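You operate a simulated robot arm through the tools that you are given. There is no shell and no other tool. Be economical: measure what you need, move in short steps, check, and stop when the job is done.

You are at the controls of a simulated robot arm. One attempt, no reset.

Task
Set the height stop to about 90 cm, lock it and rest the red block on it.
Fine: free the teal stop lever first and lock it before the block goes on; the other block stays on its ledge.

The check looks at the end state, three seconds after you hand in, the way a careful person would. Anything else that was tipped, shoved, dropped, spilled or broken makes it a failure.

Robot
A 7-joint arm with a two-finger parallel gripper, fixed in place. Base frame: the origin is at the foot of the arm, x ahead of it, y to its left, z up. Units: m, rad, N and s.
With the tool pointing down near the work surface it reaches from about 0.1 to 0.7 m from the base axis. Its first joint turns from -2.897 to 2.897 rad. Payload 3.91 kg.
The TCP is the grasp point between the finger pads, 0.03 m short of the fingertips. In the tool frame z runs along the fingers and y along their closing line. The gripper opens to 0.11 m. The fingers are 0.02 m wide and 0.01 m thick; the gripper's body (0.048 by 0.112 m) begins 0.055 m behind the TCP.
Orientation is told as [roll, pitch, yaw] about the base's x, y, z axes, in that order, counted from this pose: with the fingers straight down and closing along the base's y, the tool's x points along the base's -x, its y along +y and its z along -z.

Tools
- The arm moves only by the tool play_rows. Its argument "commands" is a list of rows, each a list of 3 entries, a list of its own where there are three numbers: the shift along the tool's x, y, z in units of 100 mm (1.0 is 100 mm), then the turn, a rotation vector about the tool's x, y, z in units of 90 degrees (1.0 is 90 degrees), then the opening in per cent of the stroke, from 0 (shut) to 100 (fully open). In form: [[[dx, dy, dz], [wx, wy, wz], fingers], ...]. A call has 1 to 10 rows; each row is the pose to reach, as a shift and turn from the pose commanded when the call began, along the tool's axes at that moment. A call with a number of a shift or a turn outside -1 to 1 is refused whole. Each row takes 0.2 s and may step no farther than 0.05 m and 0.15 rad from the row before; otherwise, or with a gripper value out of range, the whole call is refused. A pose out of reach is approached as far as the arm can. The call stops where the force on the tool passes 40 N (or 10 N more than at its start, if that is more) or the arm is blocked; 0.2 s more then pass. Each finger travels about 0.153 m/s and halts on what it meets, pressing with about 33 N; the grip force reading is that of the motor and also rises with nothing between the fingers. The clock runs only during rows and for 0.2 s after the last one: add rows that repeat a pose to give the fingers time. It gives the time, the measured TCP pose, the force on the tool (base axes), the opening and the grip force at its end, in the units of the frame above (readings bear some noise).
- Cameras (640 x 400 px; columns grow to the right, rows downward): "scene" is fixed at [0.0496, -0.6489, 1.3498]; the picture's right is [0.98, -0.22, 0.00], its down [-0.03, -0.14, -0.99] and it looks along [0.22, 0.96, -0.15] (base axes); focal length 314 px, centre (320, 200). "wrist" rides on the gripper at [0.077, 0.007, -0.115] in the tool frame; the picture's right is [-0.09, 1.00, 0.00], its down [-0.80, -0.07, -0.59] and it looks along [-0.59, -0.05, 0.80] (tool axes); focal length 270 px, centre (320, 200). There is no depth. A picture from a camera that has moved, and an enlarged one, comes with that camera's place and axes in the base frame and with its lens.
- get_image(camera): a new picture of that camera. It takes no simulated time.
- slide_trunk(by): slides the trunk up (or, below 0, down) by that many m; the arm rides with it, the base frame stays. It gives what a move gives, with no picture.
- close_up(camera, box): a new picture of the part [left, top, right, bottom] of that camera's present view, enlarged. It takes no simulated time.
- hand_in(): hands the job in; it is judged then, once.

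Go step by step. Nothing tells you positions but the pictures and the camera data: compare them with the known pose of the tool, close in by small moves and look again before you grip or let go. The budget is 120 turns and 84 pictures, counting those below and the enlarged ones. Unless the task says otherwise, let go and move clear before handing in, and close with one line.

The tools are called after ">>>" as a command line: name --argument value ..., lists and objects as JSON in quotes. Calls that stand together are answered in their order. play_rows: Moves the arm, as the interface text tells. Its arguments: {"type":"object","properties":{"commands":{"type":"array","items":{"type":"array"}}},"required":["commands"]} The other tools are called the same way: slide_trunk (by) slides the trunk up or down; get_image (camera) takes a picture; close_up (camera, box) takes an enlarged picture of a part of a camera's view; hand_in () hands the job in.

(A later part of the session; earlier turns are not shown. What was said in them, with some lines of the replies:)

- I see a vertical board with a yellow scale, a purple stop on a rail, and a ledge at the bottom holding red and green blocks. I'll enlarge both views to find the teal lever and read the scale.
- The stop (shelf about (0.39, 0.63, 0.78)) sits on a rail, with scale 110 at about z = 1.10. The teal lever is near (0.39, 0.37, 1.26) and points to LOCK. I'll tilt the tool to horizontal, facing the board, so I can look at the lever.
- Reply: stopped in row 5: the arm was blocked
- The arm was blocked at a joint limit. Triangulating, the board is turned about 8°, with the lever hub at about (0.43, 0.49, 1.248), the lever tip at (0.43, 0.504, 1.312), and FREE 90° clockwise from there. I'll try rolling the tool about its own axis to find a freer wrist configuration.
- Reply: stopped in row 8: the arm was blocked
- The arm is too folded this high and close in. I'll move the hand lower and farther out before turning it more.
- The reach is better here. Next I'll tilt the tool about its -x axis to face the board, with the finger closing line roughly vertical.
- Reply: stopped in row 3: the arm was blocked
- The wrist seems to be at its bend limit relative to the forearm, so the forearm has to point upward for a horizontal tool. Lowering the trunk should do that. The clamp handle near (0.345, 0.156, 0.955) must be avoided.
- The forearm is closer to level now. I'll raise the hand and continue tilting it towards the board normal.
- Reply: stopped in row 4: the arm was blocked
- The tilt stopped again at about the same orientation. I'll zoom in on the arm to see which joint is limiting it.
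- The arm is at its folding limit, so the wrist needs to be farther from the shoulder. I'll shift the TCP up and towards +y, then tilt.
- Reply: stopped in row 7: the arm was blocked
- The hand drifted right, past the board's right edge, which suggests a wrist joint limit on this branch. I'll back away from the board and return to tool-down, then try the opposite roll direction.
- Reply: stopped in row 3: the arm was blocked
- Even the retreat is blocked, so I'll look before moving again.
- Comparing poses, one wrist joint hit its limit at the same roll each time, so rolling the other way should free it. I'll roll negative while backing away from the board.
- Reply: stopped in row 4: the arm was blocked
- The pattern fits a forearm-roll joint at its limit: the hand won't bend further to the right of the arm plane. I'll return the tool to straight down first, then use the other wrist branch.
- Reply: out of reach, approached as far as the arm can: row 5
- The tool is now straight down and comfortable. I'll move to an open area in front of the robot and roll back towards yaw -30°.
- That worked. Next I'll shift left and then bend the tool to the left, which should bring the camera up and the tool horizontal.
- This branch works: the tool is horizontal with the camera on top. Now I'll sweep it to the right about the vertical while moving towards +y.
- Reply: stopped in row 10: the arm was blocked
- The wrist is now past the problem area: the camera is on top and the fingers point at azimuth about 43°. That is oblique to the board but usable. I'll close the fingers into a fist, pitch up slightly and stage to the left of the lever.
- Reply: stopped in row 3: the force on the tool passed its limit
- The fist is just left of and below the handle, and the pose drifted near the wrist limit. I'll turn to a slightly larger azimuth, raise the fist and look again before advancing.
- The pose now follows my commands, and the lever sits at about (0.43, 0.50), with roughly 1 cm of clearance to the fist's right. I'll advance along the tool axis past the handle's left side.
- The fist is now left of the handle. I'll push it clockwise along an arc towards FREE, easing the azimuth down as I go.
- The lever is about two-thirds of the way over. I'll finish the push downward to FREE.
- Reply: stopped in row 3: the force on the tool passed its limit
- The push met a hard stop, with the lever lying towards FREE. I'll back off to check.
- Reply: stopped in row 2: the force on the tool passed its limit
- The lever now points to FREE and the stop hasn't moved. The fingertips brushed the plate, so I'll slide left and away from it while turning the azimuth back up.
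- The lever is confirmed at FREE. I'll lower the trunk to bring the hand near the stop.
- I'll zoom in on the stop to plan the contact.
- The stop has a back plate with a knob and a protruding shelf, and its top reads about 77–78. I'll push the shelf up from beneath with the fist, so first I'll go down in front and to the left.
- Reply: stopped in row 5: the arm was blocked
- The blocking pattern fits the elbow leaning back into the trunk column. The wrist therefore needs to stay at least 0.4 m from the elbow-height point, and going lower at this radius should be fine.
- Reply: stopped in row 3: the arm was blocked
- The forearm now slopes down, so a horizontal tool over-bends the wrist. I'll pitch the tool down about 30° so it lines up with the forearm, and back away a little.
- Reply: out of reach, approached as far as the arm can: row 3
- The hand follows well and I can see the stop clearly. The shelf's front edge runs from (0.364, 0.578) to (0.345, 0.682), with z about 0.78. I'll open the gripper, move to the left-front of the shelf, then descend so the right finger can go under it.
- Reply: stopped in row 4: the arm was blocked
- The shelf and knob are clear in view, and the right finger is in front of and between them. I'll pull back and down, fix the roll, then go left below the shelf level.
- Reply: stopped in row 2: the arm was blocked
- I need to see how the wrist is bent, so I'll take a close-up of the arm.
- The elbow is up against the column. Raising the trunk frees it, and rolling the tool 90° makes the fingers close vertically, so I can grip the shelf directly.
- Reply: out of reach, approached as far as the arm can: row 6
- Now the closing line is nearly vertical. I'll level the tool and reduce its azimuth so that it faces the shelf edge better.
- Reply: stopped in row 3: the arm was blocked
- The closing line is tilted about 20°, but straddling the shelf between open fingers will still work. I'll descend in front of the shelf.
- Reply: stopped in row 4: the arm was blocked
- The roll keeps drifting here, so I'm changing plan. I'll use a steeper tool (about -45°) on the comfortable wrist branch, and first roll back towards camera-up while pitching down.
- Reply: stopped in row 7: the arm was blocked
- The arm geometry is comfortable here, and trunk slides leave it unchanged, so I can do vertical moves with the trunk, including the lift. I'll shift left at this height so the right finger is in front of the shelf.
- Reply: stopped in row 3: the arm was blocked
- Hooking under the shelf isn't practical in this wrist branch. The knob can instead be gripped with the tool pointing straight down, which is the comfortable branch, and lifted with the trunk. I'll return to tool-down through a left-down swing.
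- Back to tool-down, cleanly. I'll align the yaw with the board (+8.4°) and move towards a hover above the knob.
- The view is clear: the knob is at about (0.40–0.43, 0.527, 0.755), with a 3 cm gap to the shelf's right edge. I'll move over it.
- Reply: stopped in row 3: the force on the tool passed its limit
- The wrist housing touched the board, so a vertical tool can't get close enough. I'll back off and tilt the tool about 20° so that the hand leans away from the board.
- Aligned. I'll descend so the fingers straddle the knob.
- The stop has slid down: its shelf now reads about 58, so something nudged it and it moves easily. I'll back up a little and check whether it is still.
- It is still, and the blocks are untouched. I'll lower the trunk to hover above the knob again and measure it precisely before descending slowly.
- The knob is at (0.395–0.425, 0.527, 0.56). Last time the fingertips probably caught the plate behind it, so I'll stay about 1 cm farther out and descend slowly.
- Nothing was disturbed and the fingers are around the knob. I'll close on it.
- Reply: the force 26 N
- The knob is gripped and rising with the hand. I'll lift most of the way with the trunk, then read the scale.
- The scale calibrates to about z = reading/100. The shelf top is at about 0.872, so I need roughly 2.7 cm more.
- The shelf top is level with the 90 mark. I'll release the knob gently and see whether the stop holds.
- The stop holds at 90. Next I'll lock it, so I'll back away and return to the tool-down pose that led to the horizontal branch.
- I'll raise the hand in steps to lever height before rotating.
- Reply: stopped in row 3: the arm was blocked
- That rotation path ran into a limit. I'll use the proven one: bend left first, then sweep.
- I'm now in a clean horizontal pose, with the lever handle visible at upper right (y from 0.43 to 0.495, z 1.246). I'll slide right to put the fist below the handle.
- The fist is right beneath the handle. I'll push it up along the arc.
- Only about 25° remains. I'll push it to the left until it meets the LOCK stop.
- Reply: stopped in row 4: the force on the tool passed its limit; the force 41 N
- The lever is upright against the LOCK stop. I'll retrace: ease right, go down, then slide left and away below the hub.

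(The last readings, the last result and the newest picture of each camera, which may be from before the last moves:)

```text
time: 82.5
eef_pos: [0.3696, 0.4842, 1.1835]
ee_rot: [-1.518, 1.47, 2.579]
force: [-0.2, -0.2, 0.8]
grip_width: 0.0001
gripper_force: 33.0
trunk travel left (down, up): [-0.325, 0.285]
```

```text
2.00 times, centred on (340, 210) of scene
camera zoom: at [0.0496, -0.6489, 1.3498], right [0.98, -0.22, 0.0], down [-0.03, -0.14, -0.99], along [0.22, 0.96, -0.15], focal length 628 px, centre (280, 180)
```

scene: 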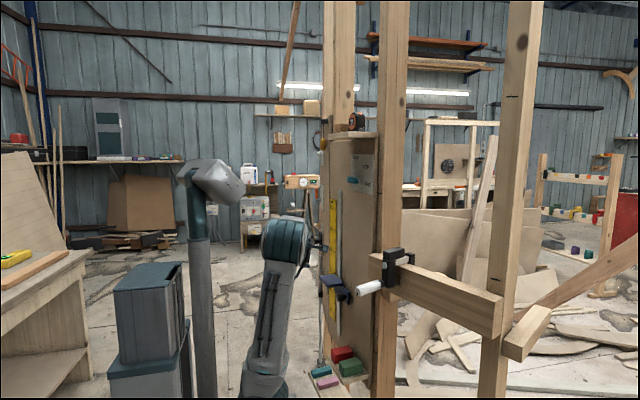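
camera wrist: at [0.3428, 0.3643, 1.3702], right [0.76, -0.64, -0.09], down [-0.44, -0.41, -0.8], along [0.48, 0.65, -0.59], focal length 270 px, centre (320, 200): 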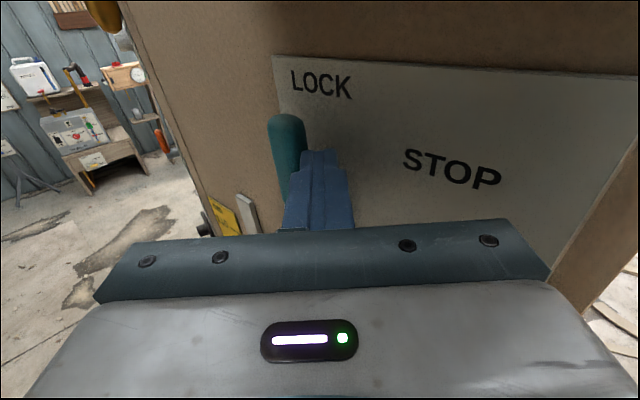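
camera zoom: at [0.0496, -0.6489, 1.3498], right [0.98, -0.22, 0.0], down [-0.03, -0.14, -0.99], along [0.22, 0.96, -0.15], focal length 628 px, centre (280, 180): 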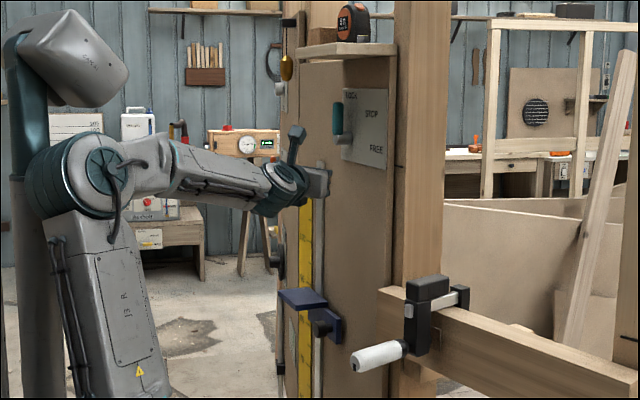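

LOCK is confirmed and the stop is at 90. I'll sweep the hand back left, to be followed by tool-down.

>>> play_rows --commands '[[[0, -0.15, -0.05], [0.06, 0, 0], 0], [[0, -0.3, -0.15], [0.15, 0, 0], 0], [[0, -0.45, -0.3], [0.24, 0, 0], 0], [[0, -0.6, -0.45], [0.33, 0, 0], 0], [[0, -0.7, -0.55], [0.42, 0, 0], 0], [[0, -0.79, -0.6], [0.51, 0, 0], 0], [[0, -0.79, -0.6], [0.6, 0, 0], 0]]'

>>> close_up --camera "wrist" --box '[0, 0, 640, 400]'

```text
time: 84.2
eef_pos: [0.2369, 0.5034, 1.1801]
ee_rot: [-0.806, 1.566, -2.038]
force: [-0.2, 0.3, 0.3]
grip_width: 0.0
gripper_force: 32.6
trunk travel left (down, up): [-0.325, 0.285]
```

```text
1.00 times, centred on (320, 200) of wrist
camera zoom: at [0.283, 0.3971, 1.2578], right [0.94, 0.33, -0.09], down [0.13, -0.59, -0.8], along [-0.32, 0.74, -0.59], focal length 270 px, centre (320, 200)
```

zoom: 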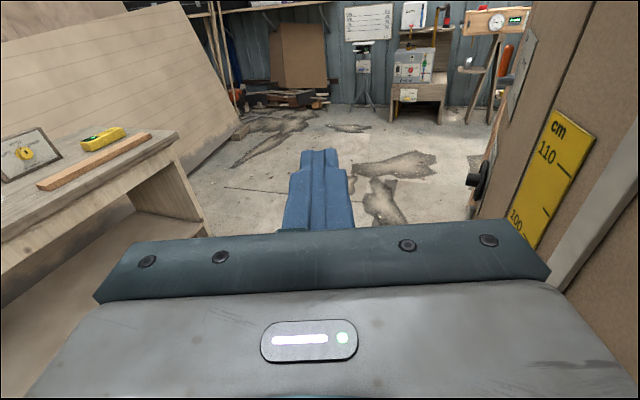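

>>> play_rows --commands '[[[-0.1, 0.01, -0.1], [0.026, -0.08, -0.026], 0], [[-0.2, 0.02, -0.2], [0.051, -0.16, -0.052], 0], [[-0.3, 0.02, -0.3], [0.077, -0.24, -0.077], 0], [[-0.4, 0.03, -0.4], [0.102, -0.32, -0.103], 0], [[-0.5, 0.04, -0.5], [0.128, -0.4, -0.129], 0], [[-0.6, 0.05, -0.6], [0.154, -0.48, -0.155], 0], [[-0.7, 0.06, -0.7], [0.179, -0.56, -0.181], 0], [[-0.8, 0.06, -0.8], [0.205, -0.64, -0.206], 0], [[-0.9, 0.07, -0.9], [0.23, -0.72, -0.232], 0], [[-1.0, 0.08, -1.0], [0.256, -0.8, -0.258], 0]]'

>>> play_rows --commands '[[[0, 0, 0.1], [0.026, -0.08, -0.026], 20], [[0, 0, 0.3], [0.052, -0.163, -0.052], 60], [[0, 0, 0.6], [0.052, -0.163, -0.052], 75], [[0, 0, 0.9], [0.052, -0.163, -0.052], 75]]'

```text
time: 86.3
eef_pos: [0.278, 0.4095, 1.0808]
ee_rot: [0.074, 0.257, -0.685]
force: [-0.6, -0.6, 0.0]
grip_width: 0.0
gripper_force: 33.3
trunk travel left (down, up): [-0.325, 0.285]
```

```text
time: 87.3
eef_pos: [0.2651, 0.4302, 0.9961]
ee_rot: [-0.001, -0.002, -0.609]
force: [0.0, -0.2, 0.3]
grip_width: 0.0826
gripper_force: 0.1
trunk travel left (down, up): [-0.325, 0.285]
```

Tool-down again. I'll align the yaw with the board and tilt 20° away from it, well clear of the stop, then go down to the red block.

>>> play_rows --commands '[[[-0.1, 0.15, 0], [0, 0, -0.08], 75], [[-0.2, 0.3, 0], [0, 0, -0.16], 75], [[-0.3, 0.45, 0], [0, 0, -0.24], 75], [[-0.4, 0.6, 0], [0, 0, -0.32], 75], [[-0.5, 0.75, 0], [0, 0, -0.4], 75], [[-0.57, 0.76, 0], [0, 0, -0.48], 75]]'

>>> play_rows --commands '[[[0.05, 0, 0], [0, -0.075, 0], 75], [[0.1, 0, 0], [0, -0.15, 0], 75], [[0.1, 0, 0], [0, -0.22, 0], 75], [[0.1, 0, 0], [0, -0.22, 0], 75]]'

>>> slide_trunk --by -0.3

>>> get_image --camera "wrist"

```text
time: 88.8
eef_pos: [0.3553, 0.4591, 0.9943]
ee_rot: [0.0, 0.0, 0.146]
force: [0.2, 0.9, 0.2]
grip_width: 0.0828
gripper_force: 0.1
trunk travel left (down, up): [-0.325, 0.285]
```

```text
time: 89.8
eef_pos: [0.3452, 0.4566, 0.9957]
ee_rot: [0.001, -0.347, 0.144]
force: [-0.2, 0.5, 0.4]
grip_width: 0.0825
gripper_force: 0.2
trunk travel left (down, up): [-0.325, 0.285]
```

```text
time: 92.8
eef_pos: [0.3438, 0.4577, 0.6939]
ee_rot: [-0.001, -0.345, 0.141]
force: [1.1, 0.3, -0.1]
grip_width: 0.0826
gripper_force: 0.0
trunk travel left (down, up): [-0.025, 0.585]
```

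```text
10 pictures are left
camera wrist: at [0.2341, 0.4481, 0.776], right [-0.06, 1.0, 0.03], down [0.56, 0.01, 0.83], along [0.83, 0.07, -0.56], focal length 270 px, centre (320, 200)
```

wrist: 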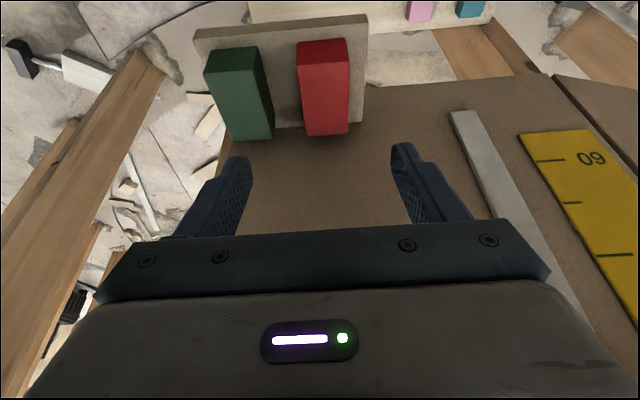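

I'll take a close-up of the red block for precise placement.

>>> close_up --camera "wrist" --box '[180, 10, 400, 160]'

```text
2.67 times, centred on (290, 85) of wrist
camera zoom: at [0.2341, 0.4481, 0.776], right [-0.06, 1.0, 0.03], down [0.56, 0.01, 0.83], along [0.83, 0.07, -0.56], focal length 721 px, centre (400, 507)
```

zoom: 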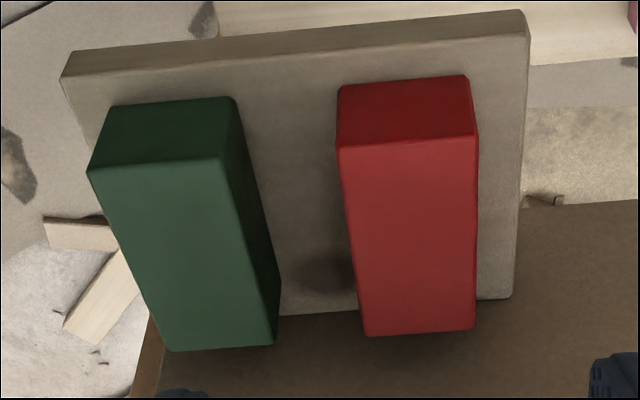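

The red block's centre is at (0.40, 0.470), about 4.5 cm wide with its top at 0.548, and there is a 3.5 cm gap to the green one. I'll narrow the opening to 6.5 cm and hover above it.

>>> play_rows --commands '[[[-0.1, 0.02, 0.1], [0, 0, 0], 59], [[-0.25, 0.045, 0.3], [0, 0, 0], 59], [[-0.35, 0.045, 0.55], [0, 0, 0], 59], [[-0.28, 0.045, 0.8], [0, 0, 0], 59], [[-0.214, 0.045, 0.98], [0, 0, 0], 59], [[-0.214, 0.045, 0.98], [0, 0, 0], 59]]'

>>> get_image --camera "wrist"

```text
time: 94.2
eef_pos: [0.3991, 0.4696, 0.6103]
ee_rot: [0.001, -0.343, 0.143]
force: [-0.3, 0.2, 0.2]
grip_width: 0.0649
gripper_force: 0.1
trunk travel left (down, up): [-0.025, 0.585]
```

```text
8 pictures are left
camera wrist: at [0.2871, 0.4604, 0.6915], right [-0.06, 1.0, 0.03], down [0.56, 0.01, 0.83], along [0.83, 0.07, -0.56], focal length 270 px, centre (320, 200)
```

wrist: 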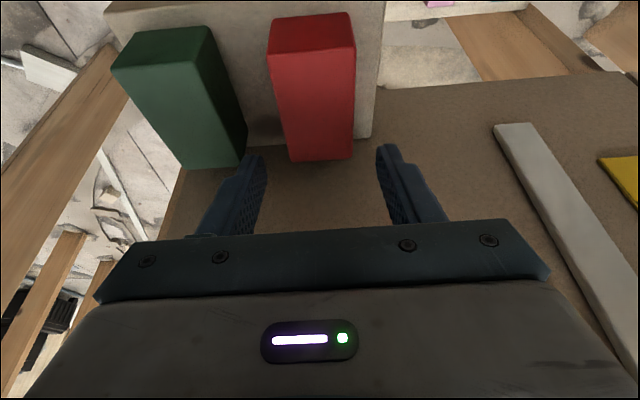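

Centred well. I'll descend and grip.

>>> play_rows --commands '[[[0.08, 0.01, 0.2], [0, 0, 0], 59], [[0.15, 0.01, 0.38], [0, 0, 0], 59], [[0.23, 0.01, 0.56], [0, 0, 0], 59], [[0.23, 0.01, 0.56], [0, 0, 0], 59]]'

>>> play_rows --commands '[[[0, 0, 0], [0, 0, 0], 45], [[0, 0, 0], [0, 0, 0], 30], [[0, 0, 0], [0, 0, 0], 25], [[0, 0, 0], [0, 0, 0], 25]]'

```text
time: 95.2
eef_pos: [0.3951, 0.4699, 0.5518]
ee_rot: [0.003, -0.345, 0.14]
force: [-1.8, -0.7, 10.3]
grip_width: 0.0651
gripper_force: 0.4
trunk travel left (down, up): [-0.025, 0.585]
```

```text
time: 96.2
eef_pos: [0.3951, 0.4688, 0.5517]
ee_rot: [0.001, -0.346, 0.142]
force: [1.2, -6.3, 16.9]
grip_width: 0.0444
gripper_force: 33.2
trunk travel left (down, up): [-0.025, 0.585]
```

The block is gripped at 4.4 cm. I'll lift a little, check, then move back from the board before rising past the stop.

>>> slide_trunk --by 0.06

>>> play_rows --commands '[[[0.3, 0.0, -0.1], [0, 0, 0], 25], [[0.6, 0.0, -0.2], [0, 0, 0], 25], [[0.85, 0.0, -0.3], [0, 0, 0], 25], [[0.95, 0, -0.33], [0, 0, 0], 25]]'

>>> get_image --camera "scene"

```text
time: 97.2
eef_pos: [0.3945, 0.4699, 0.6099]
ee_rot: [0.0, -0.344, 0.142]
force: [0.4, 0.2, 0.0]
grip_width: 0.0443
gripper_force: 33.0
trunk travel left (down, up): [-0.085, 0.525]
```

```text
time: 98.2
eef_pos: [0.2935, 0.4551, 0.6096]
ee_rot: [0.0, -0.345, 0.143]
force: [0.9, -0.3, -0.5]
grip_width: 0.0444
gripper_force: 33.0
trunk travel left (down, up): [-0.085, 0.525]
```

```text
7 pictures are left
```

scene: 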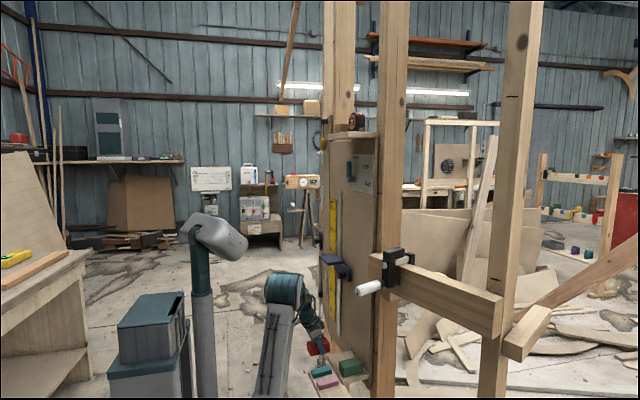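

The block is held, and green is still on its ledge. I'll raise the trunk so the block clears the 90 cm shelf, then move left in front of it.

>>> slide_trunk --by 0.365

>>> play_rows --commands '[[[-0.03, 0.25, 0.01], [0, 0, 0], 25], [[-0.06, 0.5, 0.02], [0, 0, 0], 25], [[-0.1, 0.75, 0.04], [0, 0, 0], 25], [[-0.13, 0.95, 0.05], [0, 0, 0], 25], [[-0.13, 0.95, 0.05], [0, 0, 0], 25]]'

>>> get_image --camera "wrist"

```text
time: 101.7
eef_pos: [0.2936, 0.4544, 0.9752]
ee_rot: [-0.001, -0.345, 0.143]
force: [-0.2, -0.4, -2.0]
grip_width: 0.0442
gripper_force: 32.9
trunk travel left (down, up): [-0.45, 0.16]
```

```text
time: 102.9
eef_pos: [0.293, 0.5504, 0.9746]
ee_rot: [-0.001, -0.344, 0.142]
force: [0.7, 0.1, -0.6]
grip_width: 0.0444
gripper_force: 33.2
trunk travel left (down, up): [-0.45, 0.16]
```

```text
6 pictures are left
camera wrist: at [0.1829, 0.5431, 1.0554], right [-0.06, 1.0, 0.03], down [0.56, 0.01, 0.83], along [0.83, 0.07, -0.56], focal length 270 px, centre (320, 200)
```

wrist: 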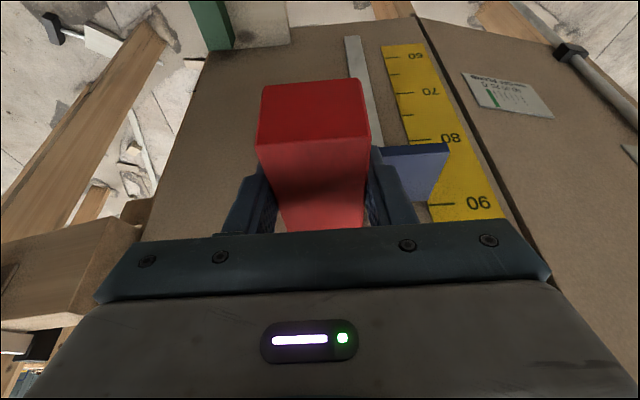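

The shelf centre is at about (0.389, 0.624). I'll move over it, 4 cm above.

>>> play_rows --commands '[[[-0.22, 0.15, 0.08], [0, 0, 0], 25], [[-0.45, 0.3, 0.16], [0, 0, 0], 25], [[-0.68, 0.45, 0.24], [0, 0, 0], 25], [[-0.9, 0.6, 0.32], [0, 0, 0], 25], [[-0.9, 0.6, 0.32], [0, 0, 0], 25]]'

>>> get_image --camera "wrist"

>>> close_up --camera "scene" --box '[300, 200, 380, 300]'

```text
time: 104.1
eef_pos: [0.3808, 0.6251, 0.9742]
ee_rot: [0.0, -0.344, 0.141]
force: [-0.8, -0.9, -0.1]
grip_width: 0.0442
gripper_force: 32.7
trunk travel left (down, up): [-0.45, 0.16]
```

```text
5 pictures are left
camera wrist: at [0.2704, 0.6162, 1.0554], right [-0.06, 1.0, 0.03], down [0.56, 0.01, 0.83], along [0.83, 0.07, -0.56], focal length 270 px, centre (320, 200)
```

wrist: 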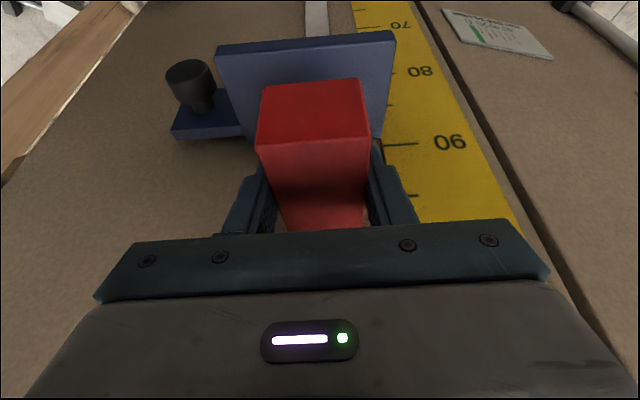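

```text
4.00 times, centred on (340, 250) of scene
camera zoom: at [0.0496, -0.6489, 1.3498], right [0.98, -0.22, 0.0], down [-0.03, -0.14, -0.99], along [0.22, 0.96, -0.15], focal length 1255 px, centre (240, 0)
```

zoom: 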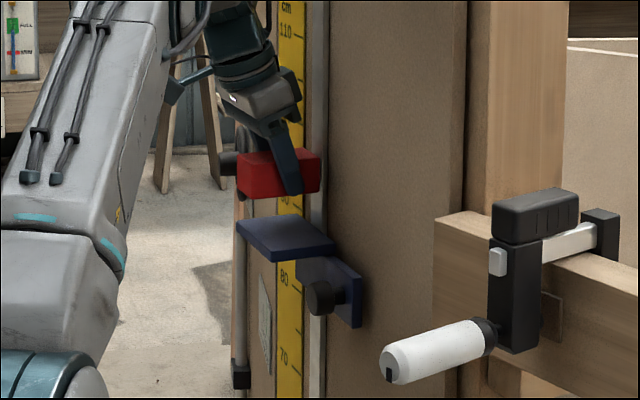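

The block is centred over the shelf. I'll lower it gently.

>>> play_rows --commands '[[[0.04, 0, 0.12], [0, 0, 0], 25], [[0.08, 0, 0.23], [0, 0, 0], 25], [[0.11, 0, 0.31], [0, 0, 0], 25], [[0.13, 0, 0.36], [0, 0, 0], 25], [[0.135, 0, 0.385], [0, 0, 0], 25]]'

```text
time: 105.3
eef_pos: [0.3803, 0.6236, 0.9332]
ee_rot: [-0.001, -0.345, 0.143]
force: [0.8, -0.2, -0.9]
grip_width: 0.0444
gripper_force: 33.2
trunk travel left (down, up): [-0.45, 0.16]
```

>>> play_rows --commands '[[[0.007, 0, 0.02], [0, 0, 0], 25], [[0.014, 0, 0.04], [0, 0, 0], 25], [[0.014, 0, 0.04], [0, 0, 0], 25]]'

>>> close_up --camera "scene" --box '[320, 220, 360, 280]'

```text
time: 106.1
eef_pos: [0.3815, 0.6249, 0.9299]
ee_rot: [0.0, -0.343, 0.143]
force: [1.2, 0.7, 0.3]
grip_width: 0.044
gripper_force: 33.0
trunk travel left (down, up): [-0.45, 0.16]
```

```text
6.67 times, centred on (340, 250) of scene
camera zoom: at [0.0496, -0.6489, 1.3498], right [0.98, -0.22, 0.0], down [-0.03, -0.14, -0.99], along [0.22, 0.96, -0.15], focal length 2092 px, centre (187, -133)
```

zoom: 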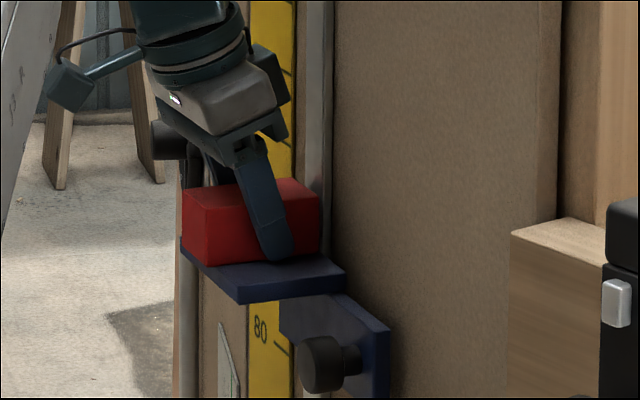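

Nearly touching. I'll take a few more millimetres until contact shows.

>>> play_rows --commands '[[[0.007, 0, 0.02], [0, 0, 0], 25], [[0.01, 0, 0.03], [0, 0, 0], 25], [[0.01, 0, 0.03], [0, 0, 0], 25]]'

```text
time: 106.9
eef_pos: [0.3811, 0.6238, 0.9278]
ee_rot: [0.003, -0.346, 0.14]
force: [1.1, 1.8, 10.0]
grip_width: 0.0443
gripper_force: 32.9
trunk travel left (down, up): [-0.45, 0.16]
```

There is contact at 10 N. I'll release and rise straight up.

>>> play_rows --commands '[[[0, 0, 0], [0, 0, 0], 45], [[0, 0, 0], [0, 0, 0], 60], [[0, 0, 0], [0, 0, 0], 60]]'

>>> slide_trunk --by 0.1

>>> play_rows --commands '[[[0.3, 0.0, -0.1], [0, 0, 0], 60], [[0.6, 0.0, -0.2], [0, 0, 0], 60], [[0.9, 0.0, -0.3], [0, 0, 0], 60]]'

>>> get_image --camera "wrist"

>>> close_up --camera "scene" --box '[290, 120, 390, 400]'

```text
time: 107.7
eef_pos: [0.3812, 0.6236, 0.9252]
ee_rot: [-0.002, -0.343, 0.141]
force: [-3.8, -0.3, 7.6]
grip_width: 0.066
gripper_force: 0.1
trunk travel left (down, up): [-0.45, 0.16]
```

```text
time: 109.0
eef_pos: [0.3814, 0.6239, 1.0258]
ee_rot: [0.0, -0.345, 0.141]
force: [-0.4, 0.4, 0.0]
grip_width: 0.0661
gripper_force: 0.1
trunk travel left (down, up): [-0.55, 0.06]
```

```text
time: 109.8
eef_pos: [0.2828, 0.6093, 1.0241]
ee_rot: [-0.001, -0.345, 0.143]
force: [-0.4, 0.5, 0.1]
grip_width: 0.0662
gripper_force: 0.0
trunk travel left (down, up): [-0.55, 0.06]
```

```text
2 pictures are left
camera wrist: at [0.173, 0.6018, 1.1067], right [-0.06, 1.0, 0.03], down [0.56, 0.01, 0.83], along [0.83, 0.07, -0.56], focal length 270 px, centre (320, 200)
```

wrist: 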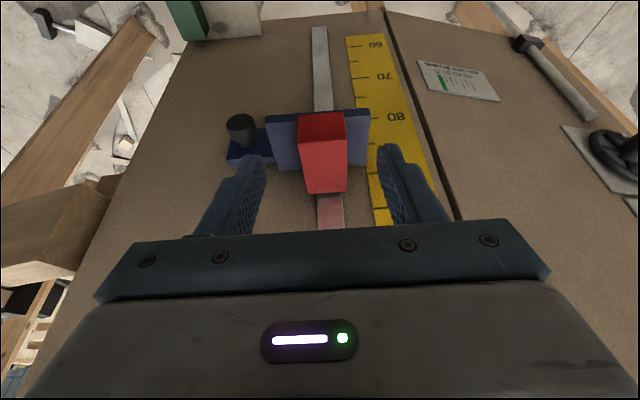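

```text
1.43 times, centred on (340, 260) of scene
camera zoom: at [0.0496, -0.6489, 1.3498], right [0.98, -0.22, 0.0], down [-0.03, -0.14, -0.99], along [0.22, 0.96, -0.15], focal length 448 px, centre (291, 114)
```

zoom: 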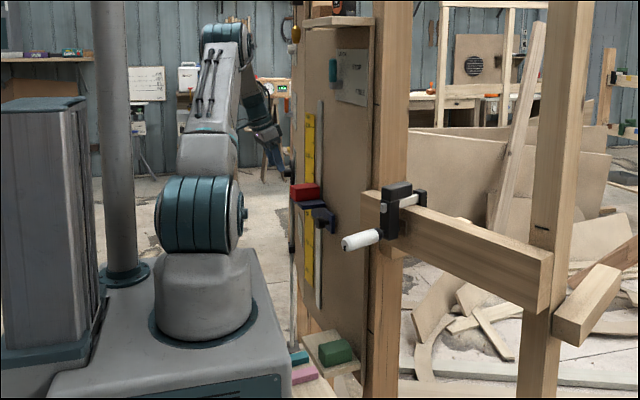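

The red block rests on the stop at about 90 cm, the teal lever is at LOCK, the green block is still on its ledge, and the gripper is clear. I'm handing in.

>>> hand_in

```text
The job is handed in.
```

The stop is set and locked at about 90 cm with the red block resting on it, and the green block is still on its ledge; while free, the stop was knocked down to about 58 cm once before I raised it.
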